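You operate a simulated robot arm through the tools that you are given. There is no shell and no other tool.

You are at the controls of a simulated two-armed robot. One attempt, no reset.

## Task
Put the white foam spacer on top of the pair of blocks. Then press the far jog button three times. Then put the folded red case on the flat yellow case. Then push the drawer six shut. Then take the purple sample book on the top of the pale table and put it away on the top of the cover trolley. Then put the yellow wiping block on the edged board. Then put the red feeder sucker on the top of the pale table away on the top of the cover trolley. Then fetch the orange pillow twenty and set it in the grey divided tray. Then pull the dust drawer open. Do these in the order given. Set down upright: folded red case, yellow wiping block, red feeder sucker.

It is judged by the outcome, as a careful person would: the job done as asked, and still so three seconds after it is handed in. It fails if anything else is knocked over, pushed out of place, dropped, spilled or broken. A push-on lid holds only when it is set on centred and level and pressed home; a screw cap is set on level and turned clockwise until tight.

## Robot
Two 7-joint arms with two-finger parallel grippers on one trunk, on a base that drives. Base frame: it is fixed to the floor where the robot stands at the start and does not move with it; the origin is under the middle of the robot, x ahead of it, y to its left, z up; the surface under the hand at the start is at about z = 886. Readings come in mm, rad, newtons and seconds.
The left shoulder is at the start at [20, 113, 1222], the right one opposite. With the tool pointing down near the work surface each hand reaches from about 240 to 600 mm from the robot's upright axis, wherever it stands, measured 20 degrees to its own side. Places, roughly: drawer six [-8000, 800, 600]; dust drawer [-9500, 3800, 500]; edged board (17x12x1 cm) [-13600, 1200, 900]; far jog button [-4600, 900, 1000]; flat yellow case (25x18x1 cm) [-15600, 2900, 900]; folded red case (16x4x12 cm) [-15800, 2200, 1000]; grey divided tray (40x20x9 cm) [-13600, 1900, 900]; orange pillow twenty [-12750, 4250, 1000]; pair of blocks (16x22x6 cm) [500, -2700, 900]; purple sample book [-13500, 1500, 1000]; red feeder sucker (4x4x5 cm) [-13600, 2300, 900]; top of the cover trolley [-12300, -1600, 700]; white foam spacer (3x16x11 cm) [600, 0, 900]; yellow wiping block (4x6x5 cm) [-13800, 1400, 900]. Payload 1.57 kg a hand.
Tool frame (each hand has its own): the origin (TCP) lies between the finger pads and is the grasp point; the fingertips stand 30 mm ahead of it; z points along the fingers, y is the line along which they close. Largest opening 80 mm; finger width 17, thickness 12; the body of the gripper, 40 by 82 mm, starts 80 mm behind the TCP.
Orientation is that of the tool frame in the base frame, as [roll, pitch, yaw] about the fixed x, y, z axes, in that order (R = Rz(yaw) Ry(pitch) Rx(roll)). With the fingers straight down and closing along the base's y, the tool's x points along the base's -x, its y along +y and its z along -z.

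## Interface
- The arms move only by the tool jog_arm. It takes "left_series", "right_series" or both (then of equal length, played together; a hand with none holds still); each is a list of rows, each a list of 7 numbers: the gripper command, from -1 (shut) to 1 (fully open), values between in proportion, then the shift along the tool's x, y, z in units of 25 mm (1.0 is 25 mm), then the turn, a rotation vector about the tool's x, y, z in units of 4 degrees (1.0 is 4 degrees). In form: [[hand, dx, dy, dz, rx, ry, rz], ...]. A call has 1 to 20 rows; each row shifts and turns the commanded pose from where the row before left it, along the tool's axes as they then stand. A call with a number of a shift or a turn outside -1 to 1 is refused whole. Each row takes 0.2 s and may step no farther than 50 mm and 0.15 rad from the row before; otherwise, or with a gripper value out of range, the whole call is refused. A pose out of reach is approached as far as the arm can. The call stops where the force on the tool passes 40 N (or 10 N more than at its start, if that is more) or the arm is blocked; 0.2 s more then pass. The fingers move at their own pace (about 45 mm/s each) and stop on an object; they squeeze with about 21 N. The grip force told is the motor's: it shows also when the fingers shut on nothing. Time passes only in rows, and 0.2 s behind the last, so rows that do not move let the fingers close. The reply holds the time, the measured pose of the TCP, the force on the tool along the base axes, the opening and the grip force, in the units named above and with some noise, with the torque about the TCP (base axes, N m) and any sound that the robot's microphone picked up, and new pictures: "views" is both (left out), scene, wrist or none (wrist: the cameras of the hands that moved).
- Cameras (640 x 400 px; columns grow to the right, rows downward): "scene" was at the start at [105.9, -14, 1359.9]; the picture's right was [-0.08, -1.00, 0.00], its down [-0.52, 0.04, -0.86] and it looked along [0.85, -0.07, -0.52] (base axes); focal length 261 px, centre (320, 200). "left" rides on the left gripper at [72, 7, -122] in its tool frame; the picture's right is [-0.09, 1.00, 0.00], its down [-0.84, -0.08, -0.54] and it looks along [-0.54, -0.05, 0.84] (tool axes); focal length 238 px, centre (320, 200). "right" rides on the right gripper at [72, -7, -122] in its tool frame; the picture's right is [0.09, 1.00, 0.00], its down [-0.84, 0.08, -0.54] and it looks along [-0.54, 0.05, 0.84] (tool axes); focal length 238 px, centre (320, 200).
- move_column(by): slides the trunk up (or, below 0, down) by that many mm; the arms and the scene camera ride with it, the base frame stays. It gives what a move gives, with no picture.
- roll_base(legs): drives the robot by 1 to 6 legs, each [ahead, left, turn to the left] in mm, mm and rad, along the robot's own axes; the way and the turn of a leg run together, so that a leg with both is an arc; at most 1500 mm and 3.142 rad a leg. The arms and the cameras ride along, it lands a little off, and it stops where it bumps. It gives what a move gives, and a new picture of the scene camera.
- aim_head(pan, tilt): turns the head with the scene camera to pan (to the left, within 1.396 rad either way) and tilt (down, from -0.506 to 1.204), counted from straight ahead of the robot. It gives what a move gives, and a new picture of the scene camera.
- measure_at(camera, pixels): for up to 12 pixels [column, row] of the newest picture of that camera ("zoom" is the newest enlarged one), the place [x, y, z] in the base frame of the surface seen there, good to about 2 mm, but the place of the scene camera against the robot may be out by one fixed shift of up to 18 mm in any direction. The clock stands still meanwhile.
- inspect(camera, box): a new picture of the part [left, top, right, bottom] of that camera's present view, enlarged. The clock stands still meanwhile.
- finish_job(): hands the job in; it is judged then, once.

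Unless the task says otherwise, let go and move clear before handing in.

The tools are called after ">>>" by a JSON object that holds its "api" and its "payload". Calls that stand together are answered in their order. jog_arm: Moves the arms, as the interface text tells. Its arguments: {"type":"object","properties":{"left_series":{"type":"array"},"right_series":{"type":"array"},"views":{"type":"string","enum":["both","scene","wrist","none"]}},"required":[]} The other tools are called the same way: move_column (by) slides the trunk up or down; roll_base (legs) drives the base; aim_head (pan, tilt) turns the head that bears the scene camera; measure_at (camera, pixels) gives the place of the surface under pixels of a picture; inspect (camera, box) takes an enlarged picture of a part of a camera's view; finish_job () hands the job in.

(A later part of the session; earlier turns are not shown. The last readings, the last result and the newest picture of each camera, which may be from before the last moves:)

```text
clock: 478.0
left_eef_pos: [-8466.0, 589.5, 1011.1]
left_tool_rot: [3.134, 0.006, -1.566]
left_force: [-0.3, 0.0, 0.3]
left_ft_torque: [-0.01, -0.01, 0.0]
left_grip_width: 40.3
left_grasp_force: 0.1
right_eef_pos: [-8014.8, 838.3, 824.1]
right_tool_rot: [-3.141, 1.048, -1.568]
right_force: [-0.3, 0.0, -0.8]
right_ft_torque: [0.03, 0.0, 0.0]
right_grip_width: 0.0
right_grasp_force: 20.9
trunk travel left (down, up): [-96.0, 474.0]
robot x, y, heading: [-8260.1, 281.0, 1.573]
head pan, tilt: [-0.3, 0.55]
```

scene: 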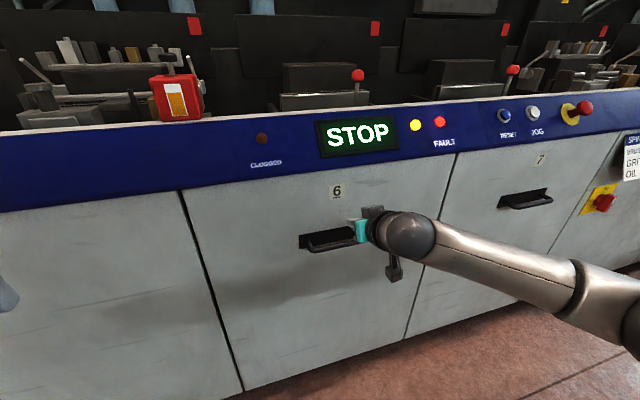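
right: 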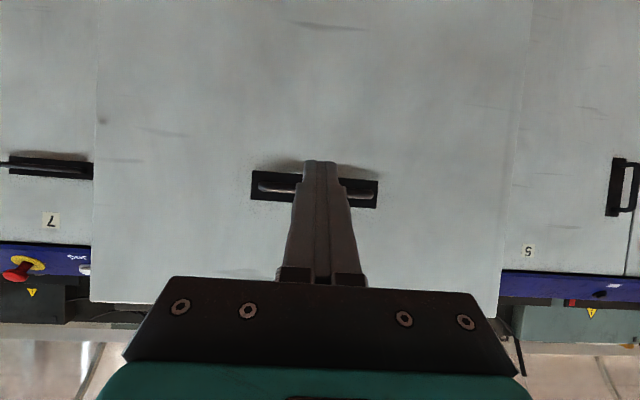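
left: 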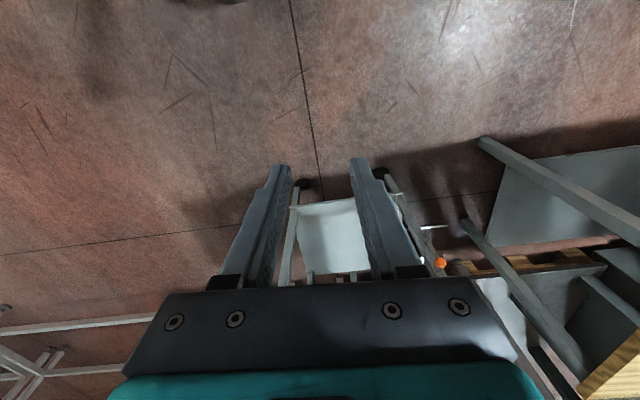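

>>> {"api": "jog_arm", "payload": {"right_series": [[-1, -0.1, 0, 0.2, 0, 0, 0], [-1, -0.1, 0, 0.2, 0, 0, 0]], "views": "wrist"}}

```text
clock: 478.6
left_eef_pos: [-8464.6, 588.4, 1011.1]
left_tool_rot: [3.135, 0.008, -1.567]
left_force: [-0.2, 0.0, 0.0]
left_ft_torque: [-0.01, 0.01, 0.0]
left_grip_width: 40.3
left_grasp_force: 0.0
right_eef_pos: [-8014.8, 846.2, 823.3]
right_tool_rot: [3.141, 1.049, -1.568]
right_force: [0.2, -20.3, 4.8]
right_ft_torque: [-0.01, -0.01, -0.04]
right_grip_width: 0.2
right_grasp_force: 20.8
trunk travel left (down, up): [-96.0, 474.0]
robot x, y, heading: [-8259.0, 281.9, 1.572]
head pan, tilt: [-0.3, 0.55]
```

right: 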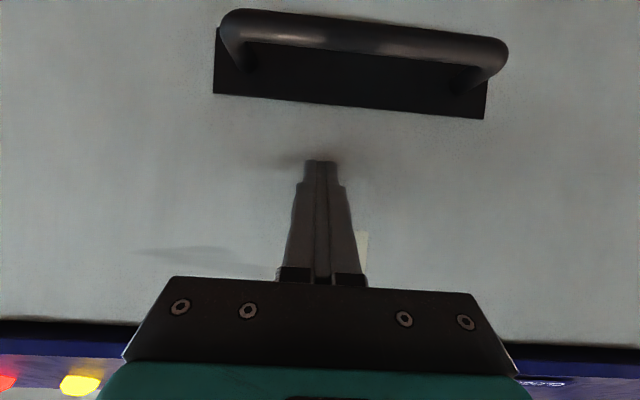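

20 N at the flush position confirms the drawer is shut. I'll back straight out and restore the right hand.

>>> {"api": "roll_base", "payload": {"legs": [[-380, 0, 0]]}}

>>> {"api": "jog_arm", "payload": {"right_series": [[0, 0, 0, 0, 0, 1, 0], [0, 0, 0, 0, 0, 1, 0], [0, 0, 0, 0, 0, 1, 0], [0, 0, 0, 0, 0, 1, 0], [0, 0, 0, 0, 0, 1, 0], [0, 0.2, 0, 0, 0, 1, 0], [0, 0.3, 0, 0, 0, 1, 0], [0, 0.3, 0, 0, 0, 1, 0], [0, 0.3, 0, 0, 0, 1, 0], [0, 0.4, 0, 0, 0, 1, 0], [0, 0.4, 0, 0, 0, 1, 0], [0, 0.5, 0, 0, 0, 1, 0], [0, 0.5, 0, 0, 0, 1, 0], [0, 0.5, 0, 0, 0, 1, 0], [0, 0.5, 0, 0, 0, 1, 0]], "views": "none"}}

>>> {"api": "move_column", "payload": {"by": 250}}

>>> {"api": "aim_head", "payload": {"pan": 0.0, "tilt": 0.45}}

```text
clock: 481.0
left_eef_pos: [-8464.1, 206.4, 1010.7]
left_tool_rot: [3.134, 0.006, -1.566]
left_force: [0.4, 0.5, 0.2]
left_ft_torque: [-0.01, 0.0, -0.01]
left_grip_width: 39.8
left_grasp_force: 0.1
right_eef_pos: [-8014.9, 465.3, 822.6]
right_tool_rot: [3.139, 1.051, -1.567]
right_force: [-0.1, 0.4, 0.3]
right_ft_torque: [0.01, 0.02, 0.01]
right_grip_width: 0.0
right_grasp_force: 21.1
trunk travel left (down, up): [-96.0, 474.0]
robot x, y, heading: [-8258.2, -101.2, 1.572]
head pan, tilt: [-0.3, 0.55]
```

scene: 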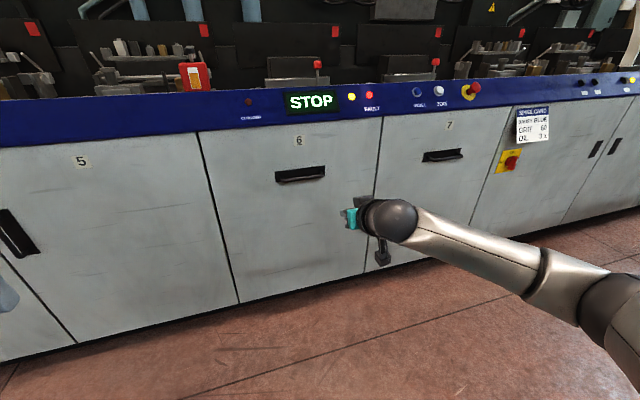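

```text
clock: 484.2
left_eef_pos: [-8464.3, 206.4, 1011.8]
left_tool_rot: [3.134, 0.004, -1.566]
left_force: [0.3, -0.2, 0.1]
left_ft_torque: [0.02, 0.01, 0.01]
left_grip_width: 40.4
left_grasp_force: 0.0
right_eef_pos: [-8014.8, 376.3, 791.1]
right_tool_rot: [3.14, 0.003, -1.568]
right_force: [-0.1, 0.9, -0.8]
right_ft_torque: [0.01, 0.03, -0.02]
right_grip_width: 40.0
right_grasp_force: 0.1
trunk travel left (down, up): [-96.0, 474.0]
robot x, y, heading: [-8255.3, -100.3, 1.575]
head pan, tilt: [-0.3, 0.55]
```

```text
clock: 486.8
left_eef_pos: [-8463.7, 205.5, 1261.1]
left_tool_rot: [3.135, 0.004, -1.566]
left_force: [0.4, 0.2, 0.1]
left_ft_torque: [-0.01, 0.03, -0.02]
left_grip_width: 40.0
left_grasp_force: 0.2
right_eef_pos: [-8014.2, 376.1, 1038.7]
right_tool_rot: [3.141, 0.003, -1.567]
right_force: [-0.5, 0.7, -0.2]
right_ft_torque: [0.01, 0.0, -0.01]
right_grip_width: 40.0
right_grasp_force: 0.0
trunk travel left (down, up): [-346.0, 224.0]
robot x, y, heading: [-8261.1, -101.5, 1.57]
head pan, tilt: [-0.3, 0.55]
```

```text
clock: 487.6
left_eef_pos: [-8464.8, 206.0, 1261.8]
left_tool_rot: [3.134, 0.004, -1.565]
left_force: [-0.5, 0.6, -0.4]
left_ft_torque: [-0.01, 0.01, 0.01]
left_grip_width: 39.8
left_grasp_force: 0.0
right_eef_pos: [-8013.7, 375.7, 1040.2]
right_tool_rot: [-3.14, 0.002, -1.568]
right_force: [0.5, -0.4, -0.3]
right_ft_torque: [0.0, -0.02, 0.03]
right_grip_width: 40.1
right_grasp_force: 0.0
trunk travel left (down, up): [-346.0, 224.0]
robot x, y, heading: [-8254.6, -102.5, 1.572]
head pan, tilt: [0.0, 0.45]
```

scene: 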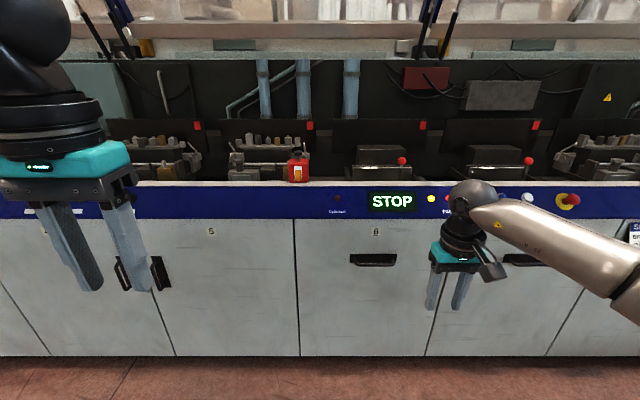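

Drawer six is flush. Now to the pale table: turn west and drive to its east side.

>>> {"api": "roll_base", "payload": {"legs": [[0, 0, 1.57], [1450, 0, 0], [1450, 0, 0], [1350, 0, 0]]}}

>>> {"api": "aim_head", "payload": {"pan": -0.8, "tilt": 0.4}}

```text
clock: 512.1
left_eef_pos: [-12860.8, -433.1, 1261.1]
left_tool_rot: [3.136, 0.003, 0.008]
left_force: [0.2, -0.2, 0.2]
left_ft_torque: [0.03, 0.0, -0.04]
left_grip_width: 40.1
left_grasp_force: 0.1
right_eef_pos: [-13032.5, 15.0, 1040.0]
right_tool_rot: [-3.141, 0.002, 0.01]
right_force: [0.5, -0.4, -0.7]
right_ft_torque: [0.0, -0.03, 0.02]
right_grip_width: 40.1
right_grasp_force: 0.1
trunk travel left (down, up): [-346.0, 224.0]
robot x, y, heading: [-12553.7, -226.5, -3.136]
head pan, tilt: [0.0, 0.45]
```

scene: 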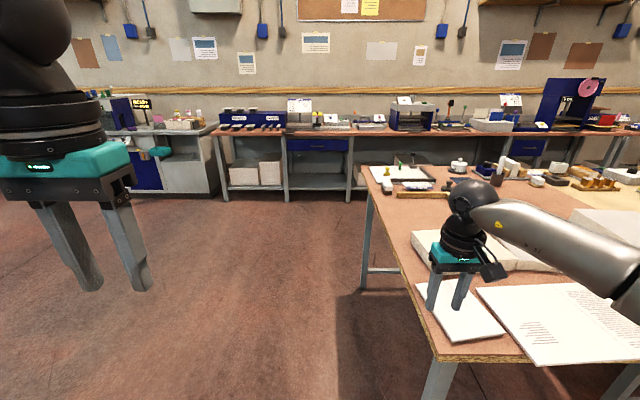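

```text
clock: 513.2
left_eef_pos: [-12860.3, -434.2, 1261.3]
left_tool_rot: [3.134, 0.007, 0.008]
left_force: [-0.3, 0.0, 1.3]
left_ft_torque: [0.01, 0.06, -0.02]
left_grip_width: 40.0
left_grasp_force: 0.1
right_eef_pos: [-13031.6, 15.4, 1039.5]
right_tool_rot: [3.14, 0.002, 0.009]
right_force: [-1.1, -0.2, 0.0]
right_ft_torque: [-0.01, 0.01, 0.03]
right_grip_width: 40.1
right_grasp_force: 0.0
trunk travel left (down, up): [-346.0, 224.0]
robot x, y, heading: [-12554.9, -223.9, -3.134]
head pan, tilt: [-0.799, 0.4]
```

scene: 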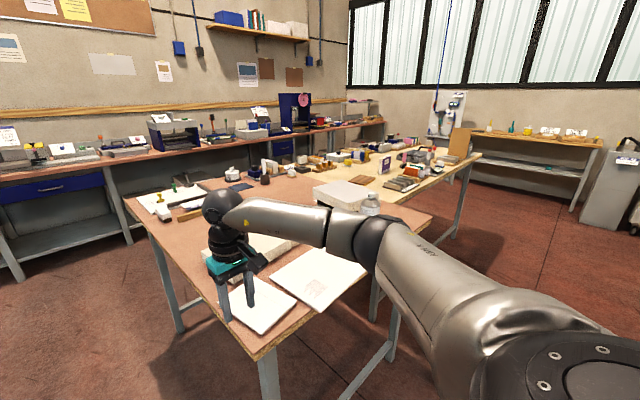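

>>> {"api": "jog_arm", "payload": {"right_series": [[0, 0.8, 0, -0.9, 0, 0, 0], [0, 0.8, 0, -0.9, 0, 0, 0], [0, 0.8, 0, -0.9, 0, 0, 0], [0, 0.8, 0, -0.9, 0, 0, 0], [0, 0.8, 0, -0.9, 0, 0, 0], [0, 0.8, 0, -0.9, 0, 0, 0], [0, 0.8, 0, -0.9, 0, 0, 0]], "views": "none"}}

>>> {"api": "roll_base", "payload": {"legs": [[-60, 0, -0.006]]}}

>>> {"api": "aim_head", "payload": {"pan": -1.38, "tilt": 0.4}}

```text
clock: 514.8
left_eef_pos: [-12859.7, -433.8, 1262.8]
left_tool_rot: [3.133, 0.005, 0.01]
left_force: [-0.3, -0.1, -0.4]
left_ft_torque: [-0.02, 0.0, -0.01]
left_grip_width: 40.1
left_grasp_force: 0.2
right_eef_pos: [-12889.1, 17.8, 1194.5]
right_tool_rot: [-3.141, 0.003, 0.009]
right_force: [-0.2, -0.2, -0.5]
right_ft_torque: [0.01, 0.0, 0.03]
right_grip_width: 40.0
right_grasp_force: 0.0
trunk travel left (down, up): [-346.0, 224.0]
robot x, y, heading: [-12552.4, -223.3, -3.137]
head pan, tilt: [-0.799, 0.4]
```

```text
clock: 515.8
left_eef_pos: [-12799.4, -432.3, 1260.7]
left_tool_rot: [3.134, 0.005, 0.005]
left_force: [0.3, 0.0, 0.9]
left_ft_torque: [-0.01, 0.03, -0.01]
left_grip_width: 39.9
left_grasp_force: 0.0
right_eef_pos: [-12826.9, 18.9, 1195.6]
right_tool_rot: [-3.141, 0.004, 0.005]
right_force: [-0.6, 0.6, 0.3]
right_ft_torque: [0.0, -0.03, 0.03]
right_grip_width: 39.8
right_grasp_force: 0.1
trunk travel left (down, up): [-346.0, 224.0]
robot x, y, heading: [-12490.8, -224.0, -3.144]
head pan, tilt: [-0.799, 0.4]
```

scene: 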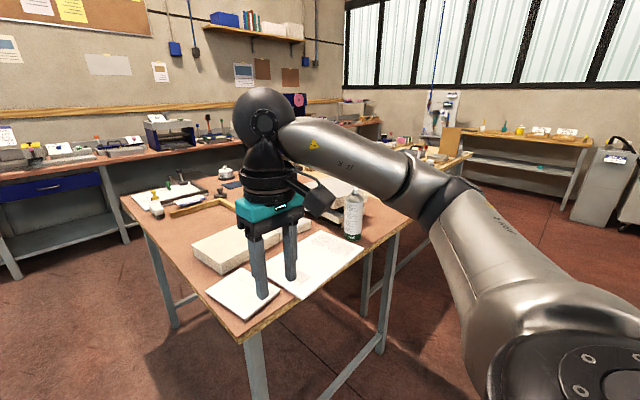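

```text
clock: 516.8
left_eef_pos: [-12800.8, -432.2, 1261.5]
left_tool_rot: [3.135, 0.003, 0.005]
left_force: [0.2, -0.7, -0.4]
left_ft_torque: [0.03, -0.03, 0.0]
left_grip_width: 39.7
left_grasp_force: 0.0
right_eef_pos: [-12827.8, 19.2, 1196.3]
right_tool_rot: [-3.141, 0.001, 0.004]
right_force: [0.0, -0.3, 0.3]
right_ft_torque: [-0.02, -0.01, 0.02]
right_grip_width: 40.2
right_grasp_force: 0.1
trunk travel left (down, up): [-346.0, 224.0]
robot x, y, heading: [-12492.0, -223.8, -3.135]
head pan, tilt: [-1.381, 0.4]
```

scene: 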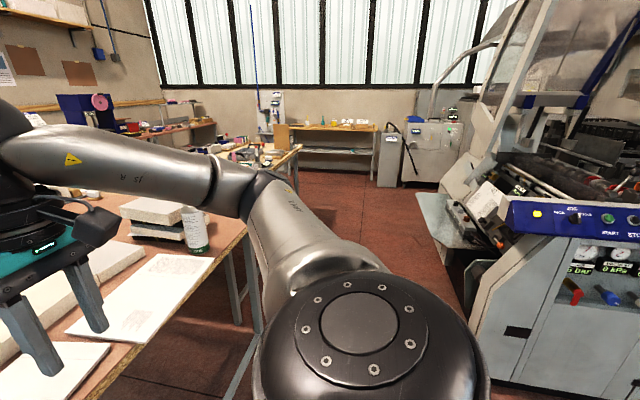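

>>> {"api": "measure_at", "payload": {"camera": "scene", "pixels": [[470, 320], [440, 215], [455, 250], [510, 215], [240, 240], [300, 150], [290, 160], [405, 260], [380, 150], [290, 145], [225, 210]]}}

>>> {"api": "inspect", "payload": {"camera": "scene", "box": [200, 90, 460, 255]}}

```text
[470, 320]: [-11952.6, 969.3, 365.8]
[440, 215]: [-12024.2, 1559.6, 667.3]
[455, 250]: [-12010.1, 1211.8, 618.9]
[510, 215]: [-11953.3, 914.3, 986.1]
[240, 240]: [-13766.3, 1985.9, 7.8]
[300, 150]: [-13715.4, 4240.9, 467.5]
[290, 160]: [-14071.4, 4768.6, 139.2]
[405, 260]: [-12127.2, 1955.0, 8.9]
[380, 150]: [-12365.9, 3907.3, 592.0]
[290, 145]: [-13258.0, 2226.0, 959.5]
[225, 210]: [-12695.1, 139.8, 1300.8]
```

```text
2.42 times, centred on (330, 172) of scene
```

zoom: 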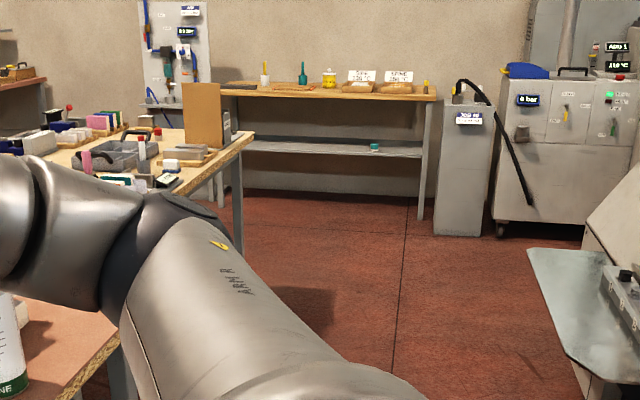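

>>> {"api": "roll_base", "payload": {"legs": [[40, 0, 0], [0, -900, 0], [0, -850, 0]]}}

>>> {"api": "aim_head", "payload": {"pan": -0.1, "tilt": 0.55}}

>>> {"api": "inspect", "payload": {"camera": "scene", "box": [100, 80, 540, 355]}}

```text
clock: 526.1
left_eef_pos: [-12842.0, 1320.6, 1260.8]
left_tool_rot: [3.136, 0.002, 0.009]
left_force: [0.9, -0.7, -0.1]
left_ft_torque: [-0.04, 0.02, 0.01]
left_grip_width: 39.8
left_grasp_force: 0.1
right_eef_pos: [-12870.7, 1771.6, 1195.1]
right_tool_rot: [3.141, 0.002, 0.008]
right_force: [0.0, 0.7, -0.8]
right_ft_torque: [0.01, 0.01, -0.03]
right_grip_width: 39.8
right_grasp_force: 0.0
trunk travel left (down, up): [-346.0, 224.0]
robot x, y, heading: [-12536.1, 1531.1, -3.135]
head pan, tilt: [-1.381, 0.4]
```

scene: 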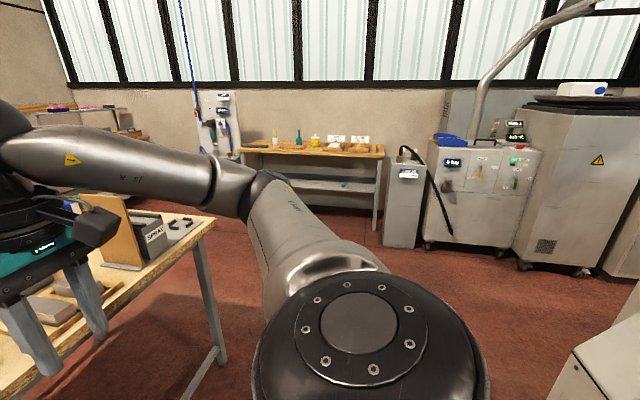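

```text
clock: 527.6
left_eef_pos: [-12840.2, 1320.9, 1261.7]
left_tool_rot: [3.132, 0.002, 0.006]
left_force: [0.4, 0.0, 1.2]
left_ft_torque: [-0.02, -0.01, 0.01]
left_grip_width: 39.8
left_grasp_force: 0.0
right_eef_pos: [-12870.5, 1771.3, 1194.6]
right_tool_rot: [-3.141, 0.002, 0.007]
right_force: [0.3, -1.0, 0.3]
right_ft_torque: [0.03, 0.0, 0.0]
right_grip_width: 40.0
right_grasp_force: 0.0
trunk travel left (down, up): [-346.0, 224.0]
robot x, y, heading: [-12536.6, 1530.5, -3.142]
head pan, tilt: [-0.099, 0.55]
```

scene: 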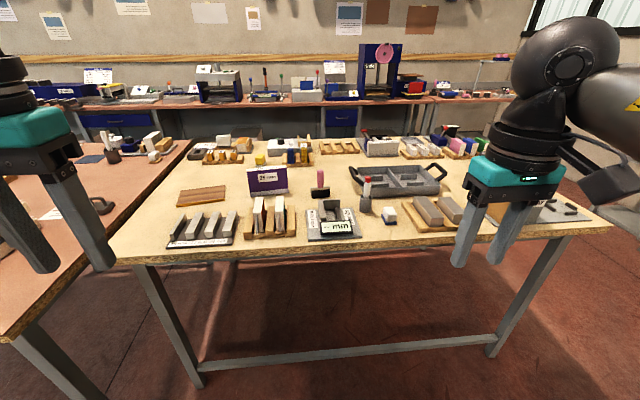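

```text
1.45 times, centred on (320, 218) of scene
```

zoom: 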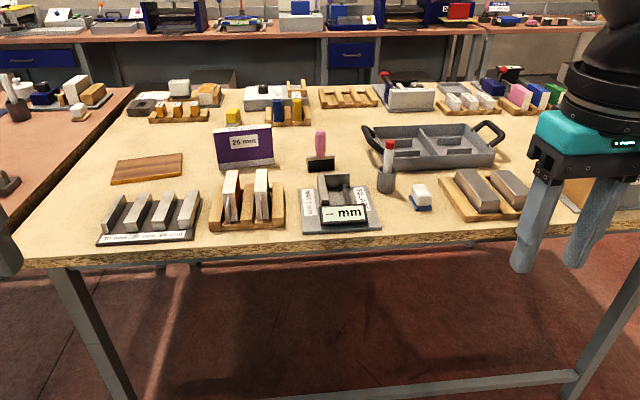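

>>> {"api": "measure_at", "payload": {"camera": "scene", "pixels": [[268, 175], [250, 172], [287, 169], [252, 190], [286, 190], [268, 170], [260, 160], [201, 196], [178, 196], [226, 190], [320, 190], [400, 175]]}}

>>> {"api": "inspect", "payload": {"camera": "scene", "box": [160, 130, 360, 255]}}

>>> {"api": "inspect", "payload": {"camera": "scene", "box": [340, 120, 620, 295]}}

```text
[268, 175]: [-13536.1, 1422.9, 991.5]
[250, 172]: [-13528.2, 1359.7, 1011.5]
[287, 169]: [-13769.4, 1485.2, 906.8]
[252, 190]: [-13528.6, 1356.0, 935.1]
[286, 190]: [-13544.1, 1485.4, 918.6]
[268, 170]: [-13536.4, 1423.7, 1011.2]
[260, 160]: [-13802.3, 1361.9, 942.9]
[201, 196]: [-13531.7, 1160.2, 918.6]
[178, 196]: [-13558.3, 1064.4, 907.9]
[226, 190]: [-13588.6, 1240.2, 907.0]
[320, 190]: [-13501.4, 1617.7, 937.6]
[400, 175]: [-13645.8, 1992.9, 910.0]
```

```text
3.20 times, centred on (260, 192) of scene
```

zoom: 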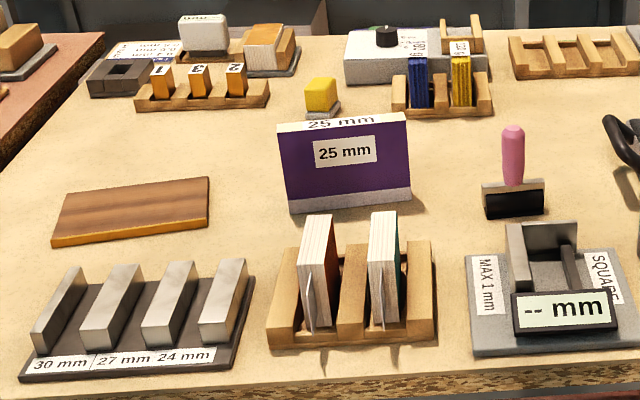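

```text
2.29 times, centred on (480, 208) of scene
```

zoom: 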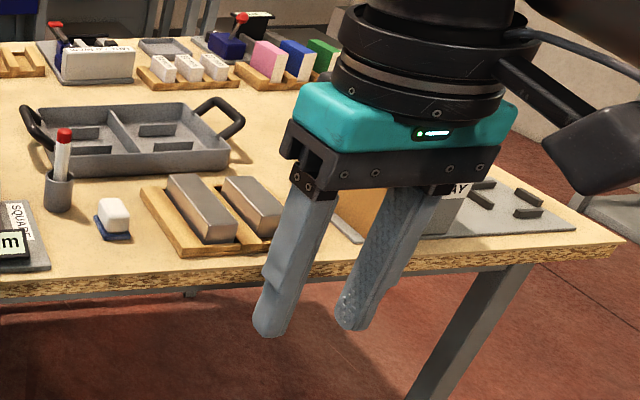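

The purple sample book stands at x≈-13535…-13560, y 1357–1487, top z≈1005. I'll turn the right hand across its thickness and move the base in closer.

>>> {"api": "jog_arm", "payload": {"right_series": [[0.7, 0, 0, 0, 0, 0, 1], [0.7, 0, 0, 0, 0, 0, 1], [0.7, 0, 0, 0, 0, 0, 1], [0.7, 0, 0, 0, 0, 0, 1], [0.7, 0, 0, 0, 0, 0, 1], [0.7, 0, 0, 0, 0, 0, 1], [0.7, 0, 0, 0, 0, 0, 1], [0.7, 0, 0, 0, 0, 0, 1], [0.7, 0, 0, 0, 0, 0, 1], [0.7, 0, 0, 0, 0, 0, 1], [0.7, 0, 0, 0, 0, 0, 1], [0.7, 0, 0, 0, 0, 0, 1], [0.7, 0, 0, 0, 0, 0, 1], [0.7, 0, 0, 0, 0, 0, 1], [0.7, 0, 0, 0, 0, 0, 1], [0.7, 0, 0, 0, 0, 0, 1], [0.7, 0, 0, 0, 0, 0, 1], [0.7, 0, 0, 0, 0, 0, 1], [0.7, 0, 0, 0, 0, 0, 1], [0.7, 0, 0, 0, 0, 0, 1]], "views": "none"}}

>>> {"api": "jog_arm", "payload": {"right_series": [[0.7, 0, 0, 0, 0, 0, 1], [0.7, 0, 0, 0, 0, 0, 1], [0.7, 0, 0, 0, 0, 0, 0.5], [0.7, 0, 0.8, 0, 0, 0, 0], [0.7, 0, 0.8, 0, 0, 0, 0], [0.7, 0, 0.8, 0, 0, 0, 0]], "views": "none"}}

>>> {"api": "roll_base", "payload": {"legs": [[0, 300, 0], [400, 0, 0]]}}

>>> {"api": "jog_arm", "payload": {"right_series": [[0.7, 0, 0, 0, 0, 0, 0]], "views": "wrist"}}

```text
clock: 531.8
left_eef_pos: [-12840.5, 1321.6, 1260.2]
left_tool_rot: [3.136, 0.004, 0.009]
left_force: [-0.3, -0.8, -0.2]
left_ft_torque: [0.03, 0.0, 0.0]
left_grip_width: 39.7
left_grasp_force: 0.1
right_eef_pos: [-12870.2, 1770.4, 1195.1]
right_tool_rot: [3.138, 0.0, -1.391]
right_force: [0.1, -0.3, 0.3]
right_ft_torque: [-0.01, 0.0, -0.03]
right_grip_width: 67.7
right_grasp_force: 0.0
trunk travel left (down, up): [-346.0, 224.0]
robot x, y, heading: [-12535.6, 1528.4, -3.14]
head pan, tilt: [-0.099, 0.55]
```

```text
clock: 533.2
left_eef_pos: [-12842.0, 1320.1, 1259.9]
left_tool_rot: [3.134, 0.002, 0.009]
left_force: [0.5, -0.1, -0.5]
left_ft_torque: [0.02, -0.03, -0.02]
left_grip_width: 39.8
left_grasp_force: 0.1
right_eef_pos: [-12932.1, 1768.6, 1194.6]
right_tool_rot: [3.141, 0.0, -1.564]
right_force: [0.0, -0.1, -0.5]
right_ft_torque: [0.0, -0.02, 0.01]
right_grip_width: 68.0
right_grasp_force: 0.0
trunk travel left (down, up): [-346.0, 224.0]
robot x, y, heading: [-12537.5, 1527.9, -3.14]
head pan, tilt: [-0.099, 0.55]
```

```text
clock: 537.3
left_eef_pos: [-13235.8, 1020.7, 1260.3]
left_tool_rot: [3.134, 0.003, 0.001]
left_force: [-1.0, -0.2, 0.7]
left_ft_torque: [-0.01, 0.0, -0.02]
left_grip_width: 39.9
left_grasp_force: 0.0
right_eef_pos: [-13322.0, 1469.1, 1194.4]
right_tool_rot: [3.139, -0.001, -1.57]
right_force: [0.7, -0.3, -0.1]
right_ft_torque: [-0.01, -0.03, 0.0]
right_grip_width: 68.3
right_grasp_force: 0.1
trunk travel left (down, up): [-346.0, 224.0]
robot x, y, heading: [-12922.4, 1227.2, 3.135]
head pan, tilt: [-0.099, 0.55]
```

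scene: 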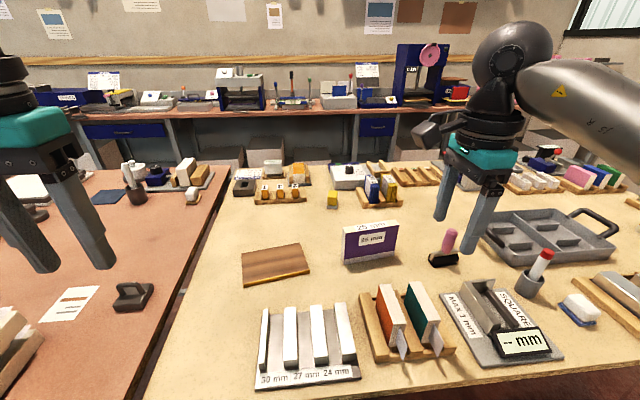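

```text
clock: 537.7
left_eef_pos: [-13235.0, 1019.6, 1260.3]
left_tool_rot: [3.135, 0.003, 0.002]
left_force: [-0.9, 0.2, -0.2]
left_ft_torque: [0.01, -0.01, 0.02]
left_grip_width: 40.4
left_grasp_force: 0.1
right_eef_pos: [-13319.9, 1469.3, 1194.2]
right_tool_rot: [3.139, -0.002, -1.569]
right_force: [-0.2, -0.1, -1.4]
right_ft_torque: [0.0, -0.01, 0.02]
right_grip_width: 67.9
right_grasp_force: 0.1
trunk travel left (down, up): [-346.0, 224.0]
robot x, y, heading: [-12926.9, 1225.4, 3.146]
head pan, tilt: [-0.099, 0.55]
```

right: 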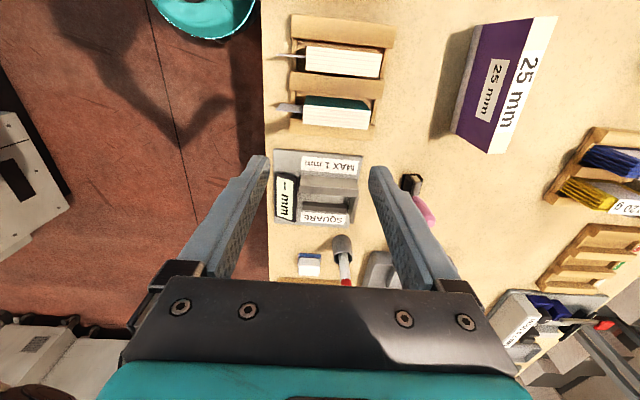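

>>> {"api": "measure_at", "payload": {"camera": "right", "pixels": [[480, 30], [460, 130], [545, 20], [500, 145], [525, 90], [265, 100], [480, 90], [556, 20], [490, 148], [440, 60], [410, 60]]}}

```text
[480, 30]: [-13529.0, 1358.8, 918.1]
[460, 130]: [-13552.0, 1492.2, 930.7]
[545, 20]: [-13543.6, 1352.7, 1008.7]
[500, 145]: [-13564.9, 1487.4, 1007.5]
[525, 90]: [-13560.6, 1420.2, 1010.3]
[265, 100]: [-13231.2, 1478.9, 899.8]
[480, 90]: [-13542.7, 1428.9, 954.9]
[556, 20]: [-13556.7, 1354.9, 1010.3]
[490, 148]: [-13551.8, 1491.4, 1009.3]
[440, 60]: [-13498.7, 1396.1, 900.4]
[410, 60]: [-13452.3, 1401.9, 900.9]
```

>>> {"api": "roll_base", "payload": {"legs": [[110, 0, -0.004]]}}

>>> {"api": "jog_arm", "payload": {"right_series": [[0.7, 0, 0, 0, 0, 0, -1], [0.7, 0, 0, 0, 0, 0, -1], [0.7, 0, 0, 0, 0, 0, -0.45], [0.7, 0.2, 1, 0, 0, 0, 0], [0.7, 0.2, 1, 0, 0, 0, 0], [0.7, 0.2, 1, 0, 0, 0, 0], [0.7, 0.2, 1, 0, 0, 0, 0], [0.7, 0.1, 0.9, 0, 0, 0, 0], [0.7, 0, 0, 1, 0, 0, 0], [0.7, 0, 0, 1, 0, 0, 0]], "views": "wrist"}}

```text
clock: 538.9
left_eef_pos: [-13347.2, 1021.4, 1259.9]
left_tool_rot: [3.135, 0.003, -0.003]
left_force: [-0.5, 0.9, 0.2]
left_ft_torque: [0.02, -0.02, 0.01]
left_grip_width: 39.9
left_grasp_force: 0.0
right_eef_pos: [-13432.0, 1471.3, 1195.1]
right_tool_rot: [3.139, 0.0, -1.572]
right_force: [0.4, 0.1, -0.7]
right_ft_torque: [0.0, -0.02, 0.02]
right_grip_width: 67.9
right_grasp_force: 0.0
trunk travel left (down, up): [-346.0, 224.0]
robot x, y, heading: [-13034.3, 1227.8, 3.135]
head pan, tilt: [-0.099, 0.55]
```

scene: 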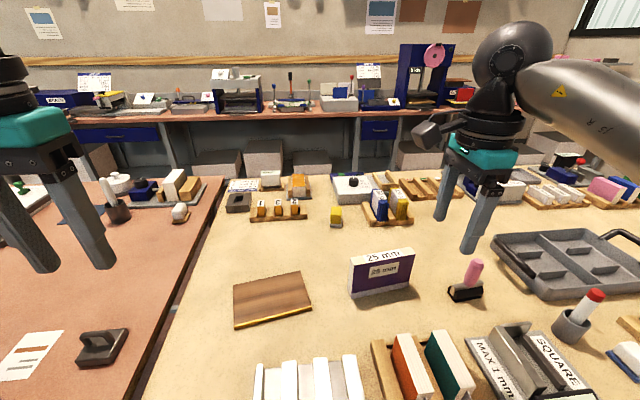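

```text
clock: 541.1
left_eef_pos: [-13345.1, 1020.9, 1261.8]
left_tool_rot: [3.135, 0.004, -0.001]
left_force: [-0.6, 0.6, 0.6]
left_ft_torque: [0.0, 0.02, 0.02]
left_grip_width: 39.7
left_grasp_force: 0.1
right_eef_pos: [-13546.6, 1428.6, 1143.9]
right_tool_rot: [3.138, 0.001, -1.403]
right_force: [-0.2, 0.9, 0.5]
right_ft_torque: [0.0, 0.01, 0.01]
right_grip_width: 67.9
right_grasp_force: 0.0
trunk travel left (down, up): [-346.0, 224.0]
robot x, y, heading: [-13034.4, 1227.0, 3.135]
head pan, tilt: [-0.099, 0.55]
```

right: 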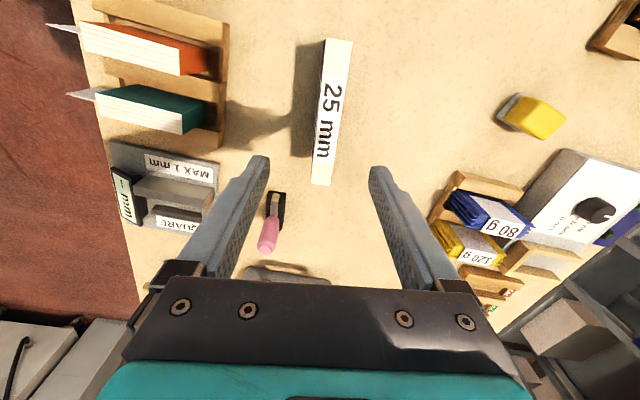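

>>> {"api": "measure_at", "payload": {"camera": "right", "pixels": [[338, 42], [328, 80], [340, 80], [330, 115], [315, 180], [328, 182], [322, 150], [335, 115]]}}

```text
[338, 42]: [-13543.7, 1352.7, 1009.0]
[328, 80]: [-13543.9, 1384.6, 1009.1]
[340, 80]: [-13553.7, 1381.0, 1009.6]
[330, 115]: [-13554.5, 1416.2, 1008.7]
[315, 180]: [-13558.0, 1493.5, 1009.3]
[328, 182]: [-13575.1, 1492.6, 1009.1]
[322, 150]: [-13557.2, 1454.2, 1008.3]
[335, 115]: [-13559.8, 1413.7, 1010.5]
```

>>> {"api": "jog_arm", "payload": {"right_series": [[0.7, 0.13, 0.33, 1, 0, 0, 0], [0.7, 0, 0, 1, 0, 0, 0], [0.7, 0, 0, 1, 0, 0, 0], [0.7, 0, 0, 1, 0, 0, 0], [0.7, 0, 0, 1, 0, 0, 0]], "views": "wrist"}}

```text
clock: 542.3
left_eef_pos: [-13345.2, 1021.8, 1260.9]
left_tool_rot: [3.135, 0.004, -0.001]
left_force: [0.0, 0.3, 0.3]
left_ft_torque: [0.01, -0.03, 0.01]
left_grip_width: 39.9
left_grasp_force: 0.1
right_eef_pos: [-13555.6, 1425.0, 1021.1]
right_tool_rot: [3.138, 0.001, -1.402]
right_force: [-0.4, -0.2, 0.2]
right_ft_torque: [0.0, 0.0, 0.01]
right_grip_width: 67.9
right_grasp_force: 0.0
trunk travel left (down, up): [-346.0, 224.0]
robot x, y, heading: [-13036.6, 1228.3, 3.135]
head pan, tilt: [-0.099, 0.55]
```

right: 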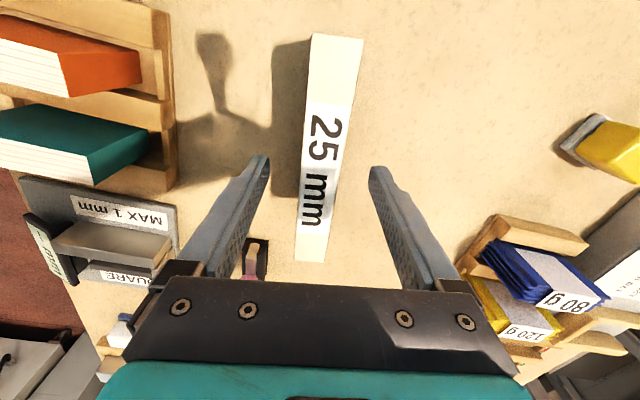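

Centred over the book. Lower 48 mm and close.

>>> {"api": "jog_arm", "payload": {"right_series": [[0.7, 0, 0, 1, 0, 0, 0], [0.7, 0, 0, 0.92, 0, 0, 0], [-1, 0, 0, 0, 0, 0, 0], [-1, 0, 0, 0, 0, 0, 0], [-1, 0, 0, 0, 0, 0, 0], [-1, 0, 0, 0, 0, 0, 0], [-1, 0, 0, 0, 0, 0, 0]], "views": "wrist"}}

```text
clock: 543.9
left_eef_pos: [-13344.8, 1021.6, 1261.3]
left_tool_rot: [3.135, 0.006, -0.002]
left_force: [0.1, 0.5, -0.5]
left_ft_torque: [-0.01, 0.0, 0.0]
left_grip_width: 40.1
left_grasp_force: 0.0
right_eef_pos: [-13555.7, 1425.6, 972.0]
right_tool_rot: [3.14, -0.001, -1.402]
right_force: [-0.4, -0.3, 0.2]
right_ft_torque: [0.05, -0.03, -0.04]
right_grip_width: 25.0
right_grasp_force: 21.1
trunk travel left (down, up): [-346.0, 224.0]
robot x, y, heading: [-13038.0, 1229.4, 3.134]
head pan, tilt: [-0.099, 0.55]
```

right: 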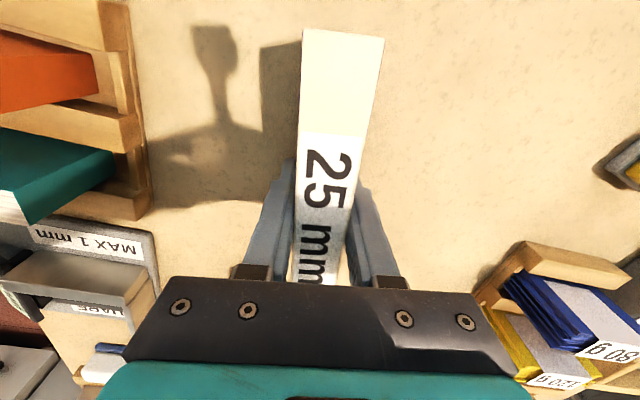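

Gripped at 25 mm. Lift with the column and back away from the table.

>>> {"api": "move_column", "payload": {"by": 180}}

>>> {"api": "roll_base", "payload": {"legs": [[-480, 0, 0]]}}

>>> {"api": "jog_arm", "payload": {"right_series": [[-1, -0.1, -0.7, 0, 0, 0, 0], [-1, -0.1, -0.7, 0, 0, 0, 0], [-1, -0.1, -0.7, 0, 0, 0, 0], [-1, -0.1, -0.7, 0, 0, 0, 0], [-1, 0, -0.7, 0, 0, 0, 0]]}}

```text
clock: 545.9
left_eef_pos: [-13346.8, 1021.4, 1440.7]
left_tool_rot: [3.134, 0.003, -0.002]
left_force: [-1.2, 0.8, -0.7]
left_ft_torque: [0.01, 0.03, 0.0]
left_grip_width: 39.8
left_grasp_force: 0.0
right_eef_pos: [-13556.6, 1425.0, 1152.1]
right_tool_rot: [3.141, 0.001, -1.402]
right_force: [0.0, -0.3, -3.1]
right_ft_torque: [0.01, -0.02, 0.01]
right_grip_width: 25.1
right_grasp_force: 21.0
trunk travel left (down, up): [-526.0, 44.0]
robot x, y, heading: [-13042.1, 1229.3, 3.135]
head pan, tilt: [-0.099, 0.55]
```

```text
clock: 548.7
left_eef_pos: [-12870.1, 1018.4, 1439.7]
left_tool_rot: [3.134, 0.005, -0.009]
left_force: [0.0, -0.3, 0.1]
left_ft_torque: [0.05, 0.04, 0.01]
left_grip_width: 39.9
left_grasp_force: 0.1
right_eef_pos: [-13078.9, 1423.8, 1151.8]
right_tool_rot: [3.138, 0.002, -1.407]
right_force: [-0.2, -0.1, -3.6]
right_ft_torque: [0.0, 0.0, -0.01]
right_grip_width: 25.0
right_grasp_force: 21.1
trunk travel left (down, up): [-526.0, 44.0]
robot x, y, heading: [-12562.3, 1225.2, 3.132]
head pan, tilt: [-0.099, 0.55]
```

scene: 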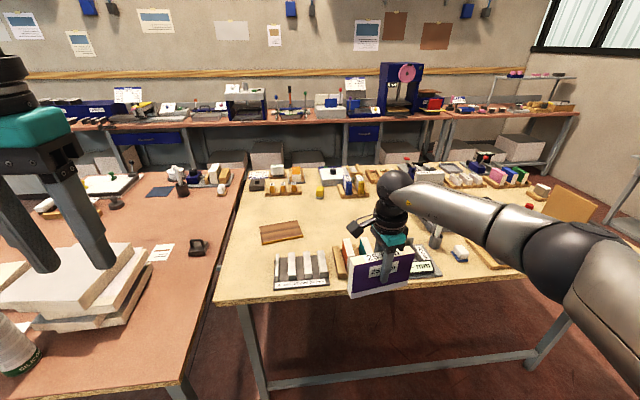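

```text
clock: 549.9
left_eef_pos: [-12871.3, 1020.5, 1441.1]
left_tool_rot: [3.134, 0.006, -0.01]
left_force: [-0.7, -0.2, -0.6]
left_ft_torque: [0.01, -0.01, 0.02]
left_grip_width: 39.7
left_grasp_force: 0.0
right_eef_pos: [-12993.8, 1448.6, 1154.0]
right_tool_rot: [3.138, 0.001, -1.408]
right_force: [1.7, 0.6, -3.3]
right_ft_torque: [-0.01, 0.02, -0.02]
right_grip_width: 24.8
right_grasp_force: 20.6
trunk travel left (down, up): [-526.0, 44.0]
robot x, y, heading: [-12561.7, 1219.7, 3.136]
head pan, tilt: [-0.099, 0.55]
```

scene: 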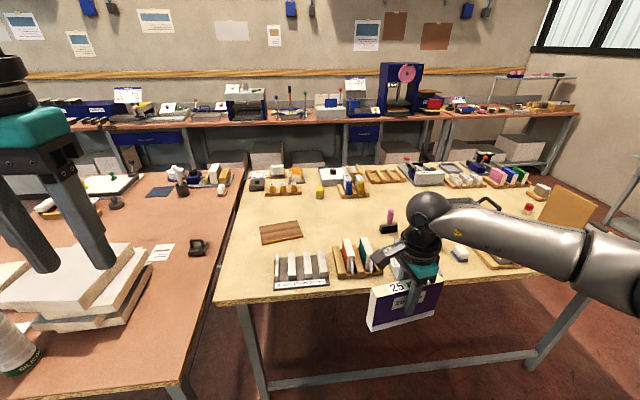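
right: 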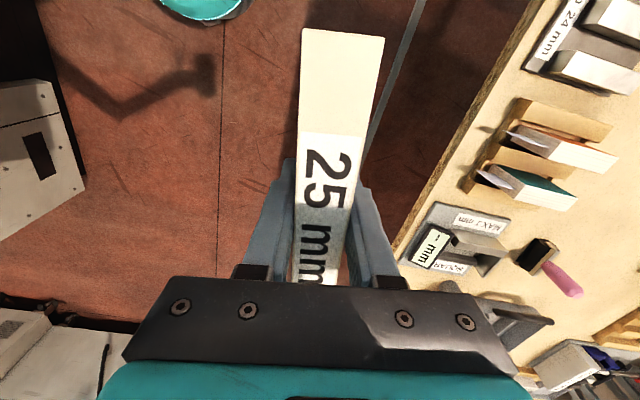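

>>> {"api": "roll_base", "payload": {"legs": [[20, 0, 0], [0, 1450, 0]]}}

>>> {"api": "aim_head", "payload": {"pan": 1.35, "tilt": 0.5}}

>>> {"api": "inspect", "payload": {"camera": "scene", "box": [150, 80, 550, 330]}}

```text
clock: 557.7
left_eef_pos: [-12909.0, -468.8, 1442.4]
left_tool_rot: [3.135, 0.003, -0.007]
left_force: [0.1, 0.4, 0.9]
left_ft_torque: [0.03, 0.02, 0.0]
left_grip_width: 40.1
left_grasp_force: 0.1
right_eef_pos: [-13031.8, -39.6, 1152.3]
right_tool_rot: [3.141, 0.001, -1.408]
right_force: [1.0, 0.0, -2.8]
right_ft_torque: [0.0, -0.01, 0.01]
right_grip_width: 25.0
right_grasp_force: 21.3
trunk travel left (down, up): [-526.0, 44.0]
robot x, y, heading: [-12600.9, -265.6, 3.128]
head pan, tilt: [-0.099, 0.55]
```

scene: 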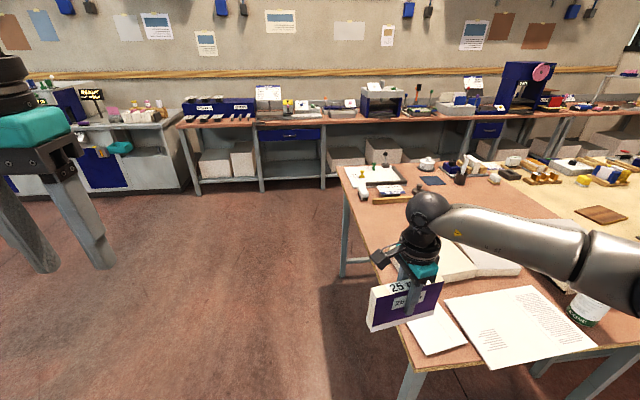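

```text
clock: 559.3
left_eef_pos: [-12909.6, -468.7, 1442.4]
left_tool_rot: [3.133, 0.005, -0.009]
left_force: [0.8, -0.2, -0.3]
left_ft_torque: [0.01, -0.02, 0.0]
left_grip_width: 40.0
left_grasp_force: 0.0
right_eef_pos: [-13032.0, -39.8, 1153.1]
right_tool_rot: [3.138, 0.001, -1.409]
right_force: [0.0, 0.3, -2.7]
right_ft_torque: [0.05, -0.01, 0.03]
right_grip_width: 24.8
right_grasp_force: 21.1
trunk travel left (down, up): [-526.0, 44.0]
robot x, y, heading: [-12600.4, -263.8, 3.135]
head pan, tilt: [1.349, 0.499]
```

scene: 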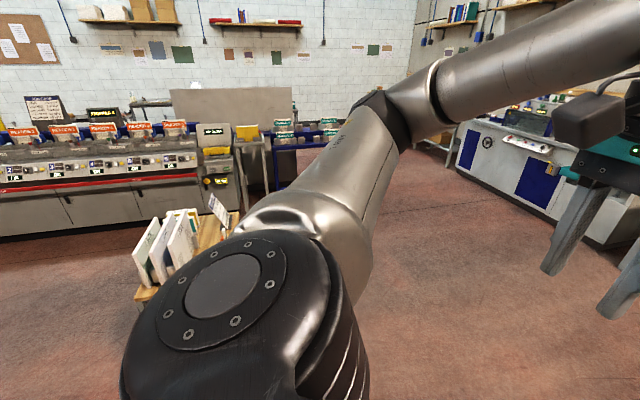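

```text
1.60 times, centred on (350, 205) of scene
```

zoom: 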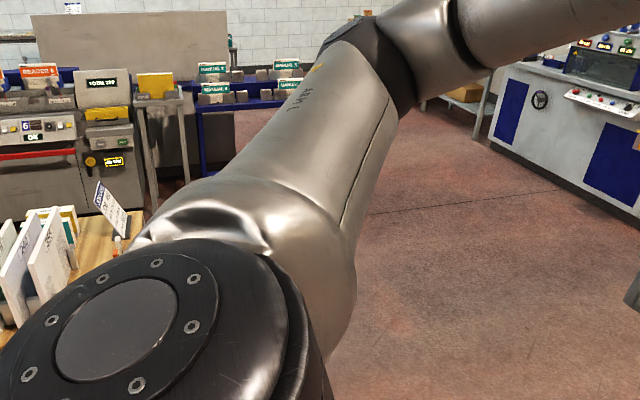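

>>> {"api": "roll_base", "payload": {"legs": [[0, 0, 1.57]]}}

>>> {"api": "aim_head", "payload": {"pan": 0.15, "tilt": 0.6}}

>>> {"api": "inspect", "payload": {"camera": "scene", "box": [160, 100, 480, 300]}}

```text
clock: 563.5
left_eef_pos: [-12390.6, -571.7, 1440.9]
left_tool_rot: [3.136, 0.003, 1.576]
left_force: [0.0, -1.1, 0.2]
left_ft_torque: [0.06, 0.01, -0.05]
left_grip_width: 40.0
left_grasp_force: 0.1
right_eef_pos: [-12818.1, -699.3, 1152.0]
right_tool_rot: [3.14, 0.0, 0.176]
right_force: [0.2, 0.2, -3.1]
right_ft_torque: [-0.01, -0.03, 0.0]
right_grip_width: 24.8
right_grasp_force: 20.9
trunk travel left (down, up): [-526.0, 44.0]
robot x, y, heading: [-12597.5, -261.1, -1.57]
head pan, tilt: [1.349, 0.499]
```

scene: 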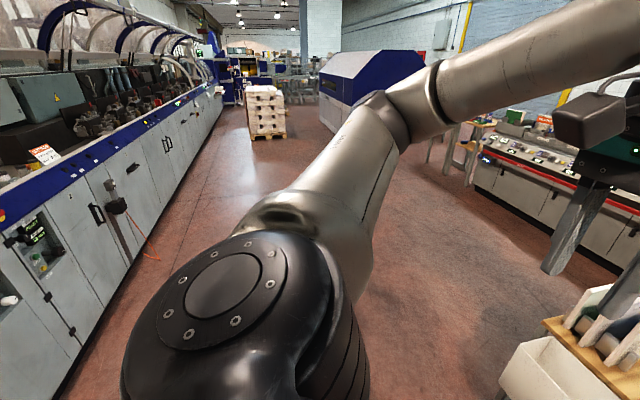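

```text
clock: 564.9
left_eef_pos: [-12390.1, -570.7, 1440.2]
left_tool_rot: [3.135, 0.003, 1.576]
left_force: [-0.5, -0.2, 0.8]
left_ft_torque: [-0.02, -0.03, -0.02]
left_grip_width: 40.0
left_grasp_force: 0.1
right_eef_pos: [-12818.5, -699.8, 1153.5]
right_tool_rot: [3.14, -0.001, 0.175]
right_force: [-0.6, 0.7, -3.7]
right_ft_torque: [-0.01, -0.01, -0.03]
right_grip_width: 24.9
right_grasp_force: 21.5
trunk travel left (down, up): [-526.0, 44.0]
robot x, y, heading: [-12597.7, -264.5, -1.575]
head pan, tilt: [0.15, 0.6]
```

scene: 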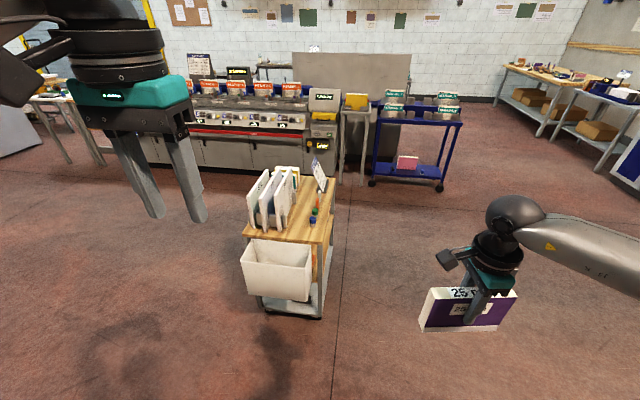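

```text
2.00 times, centred on (320, 200) of scene
```

zoom: 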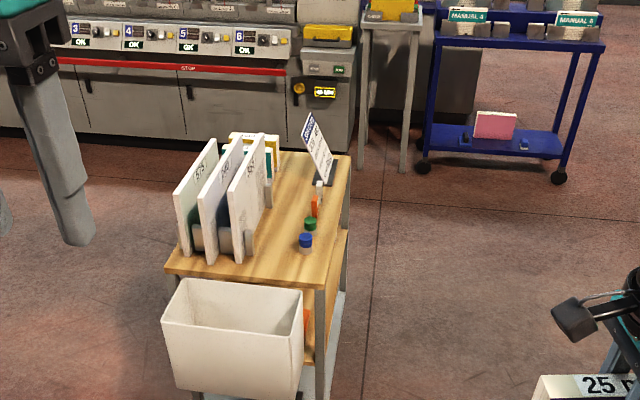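

>>> {"api": "measure_at", "payload": {"camera": "scene", "pixels": [[243, 232], [322, 242], [335, 180], [305, 185], [290, 230], [295, 210], [283, 228], [312, 218], [314, 212], [318, 205], [318, 185], [270, 232]]}}

>>> {"api": "inspect", "payload": {"camera": "scene", "box": [235, 155, 345, 255]}}

```text
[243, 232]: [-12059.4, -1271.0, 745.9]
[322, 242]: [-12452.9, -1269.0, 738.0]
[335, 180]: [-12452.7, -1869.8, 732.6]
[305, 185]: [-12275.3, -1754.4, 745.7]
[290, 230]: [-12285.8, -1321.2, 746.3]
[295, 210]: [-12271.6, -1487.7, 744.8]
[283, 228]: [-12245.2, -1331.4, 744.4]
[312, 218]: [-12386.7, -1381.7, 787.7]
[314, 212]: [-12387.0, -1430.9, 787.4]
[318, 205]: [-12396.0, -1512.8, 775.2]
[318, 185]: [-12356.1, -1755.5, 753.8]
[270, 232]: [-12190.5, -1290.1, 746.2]
```

```text
4.00 times, centred on (290, 205) of scene
```

zoom: 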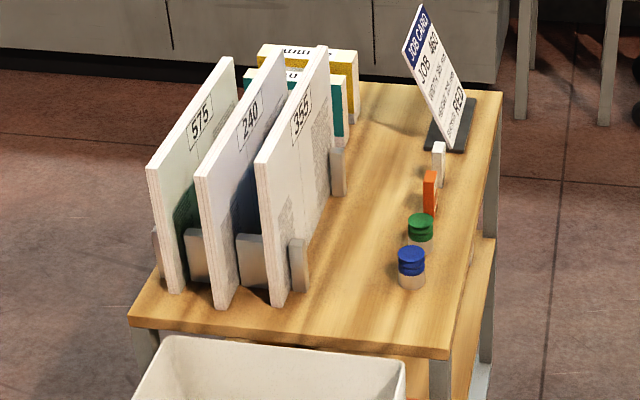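

Trolley top is z≈740, x -12453…-12055, y -1870…-1265. There is a free strip around x≈-12305 between the standing slabs and the little bottles. I'll come at it from the west, facing east, so the book needs no big turn.

>>> {"api": "roll_base", "payload": {"legs": [[935, -330, 0], [0, 0, 1.575]]}}

>>> {"api": "aim_head", "payload": {"pan": -0.25, "tilt": 0.75}}

>>> {"api": "jog_arm", "payload": {"right_series": [[-1, 0, 0, 0, 0, 0, 1], [-1, 0, 0, 0, 0, 0, 1], [-1, 0, 0, 0, 0, 0, 0.5]], "views": "wrist"}}

```text
clock: 573.8
left_eef_pos: [-12631.0, -978.7, 1440.3]
left_tool_rot: [3.134, 0.003, 3.13]
left_force: [0.6, -1.2, 0.7]
left_ft_torque: [0.0, 0.0, -0.01]
left_grip_width: 39.8
left_grasp_force: 0.1
right_eef_pos: [-12509.3, -1407.8, 1153.3]
right_tool_rot: [3.14, -0.001, 1.73]
right_force: [-0.4, 0.1, -3.3]
right_ft_torque: [0.0, -0.02, -0.01]
right_grip_width: 24.9
right_grasp_force: 21.4
trunk travel left (down, up): [-526.0, 44.0]
robot x, y, heading: [-12934.6, -1180.4, -0.015]
head pan, tilt: [0.15, 0.6]
```

scene: 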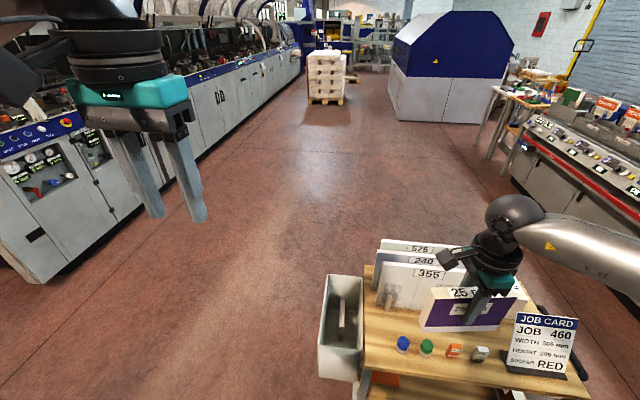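

```text
clock: 574.7
left_eef_pos: [-12631.1, -978.9, 1441.0]
left_tool_rot: [3.135, 0.006, 3.132]
left_force: [0.5, -0.6, -0.3]
left_ft_torque: [-0.02, -0.01, -0.02]
left_grip_width: 40.0
left_grasp_force: 0.0
right_eef_pos: [-12508.3, -1408.6, 1151.5]
right_tool_rot: [3.139, 0.001, 1.729]
right_force: [-0.4, -0.3, -2.6]
right_ft_torque: [0.03, 0.0, 0.0]
right_grip_width: 25.1
right_grasp_force: 20.7
trunk travel left (down, up): [-526.0, 44.0]
robot x, y, heading: [-12938.6, -1182.2, -0.015]
head pan, tilt: [-0.25, 0.75]
```

scene: 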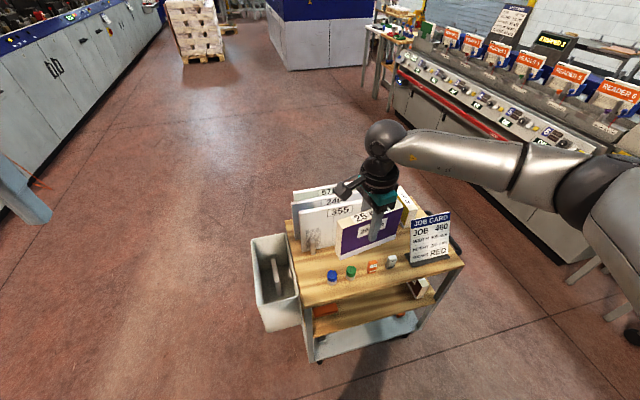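

```text
clock: 575.5
left_eef_pos: [-12630.8, -979.2, 1441.0]
left_tool_rot: [3.135, 0.002, 3.13]
left_force: [0.1, 0.2, 0.4]
left_ft_torque: [-0.01, -0.01, -0.01]
left_grip_width: 39.9
left_grasp_force: 0.0
right_eef_pos: [-12508.8, -1407.4, 1152.3]
right_tool_rot: [3.137, 0.001, 1.555]
right_force: [-1.0, -0.1, -2.9]
right_ft_torque: [-0.02, 0.0, 0.01]
right_grip_width: 24.7
right_grasp_force: 20.8
trunk travel left (down, up): [-526.0, 44.0]
robot x, y, heading: [-12938.0, -1185.4, -0.01]
head pan, tilt: [-0.25, 0.75]
```

right: 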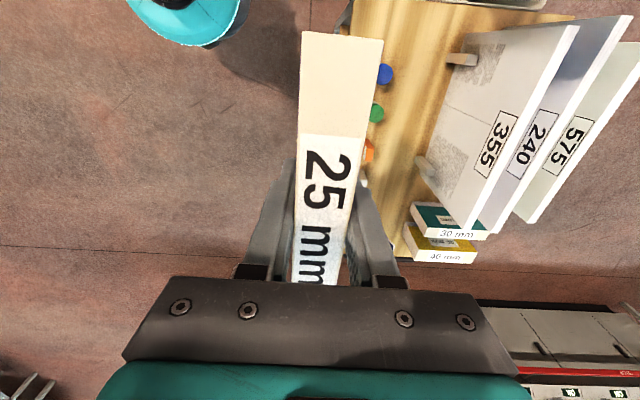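

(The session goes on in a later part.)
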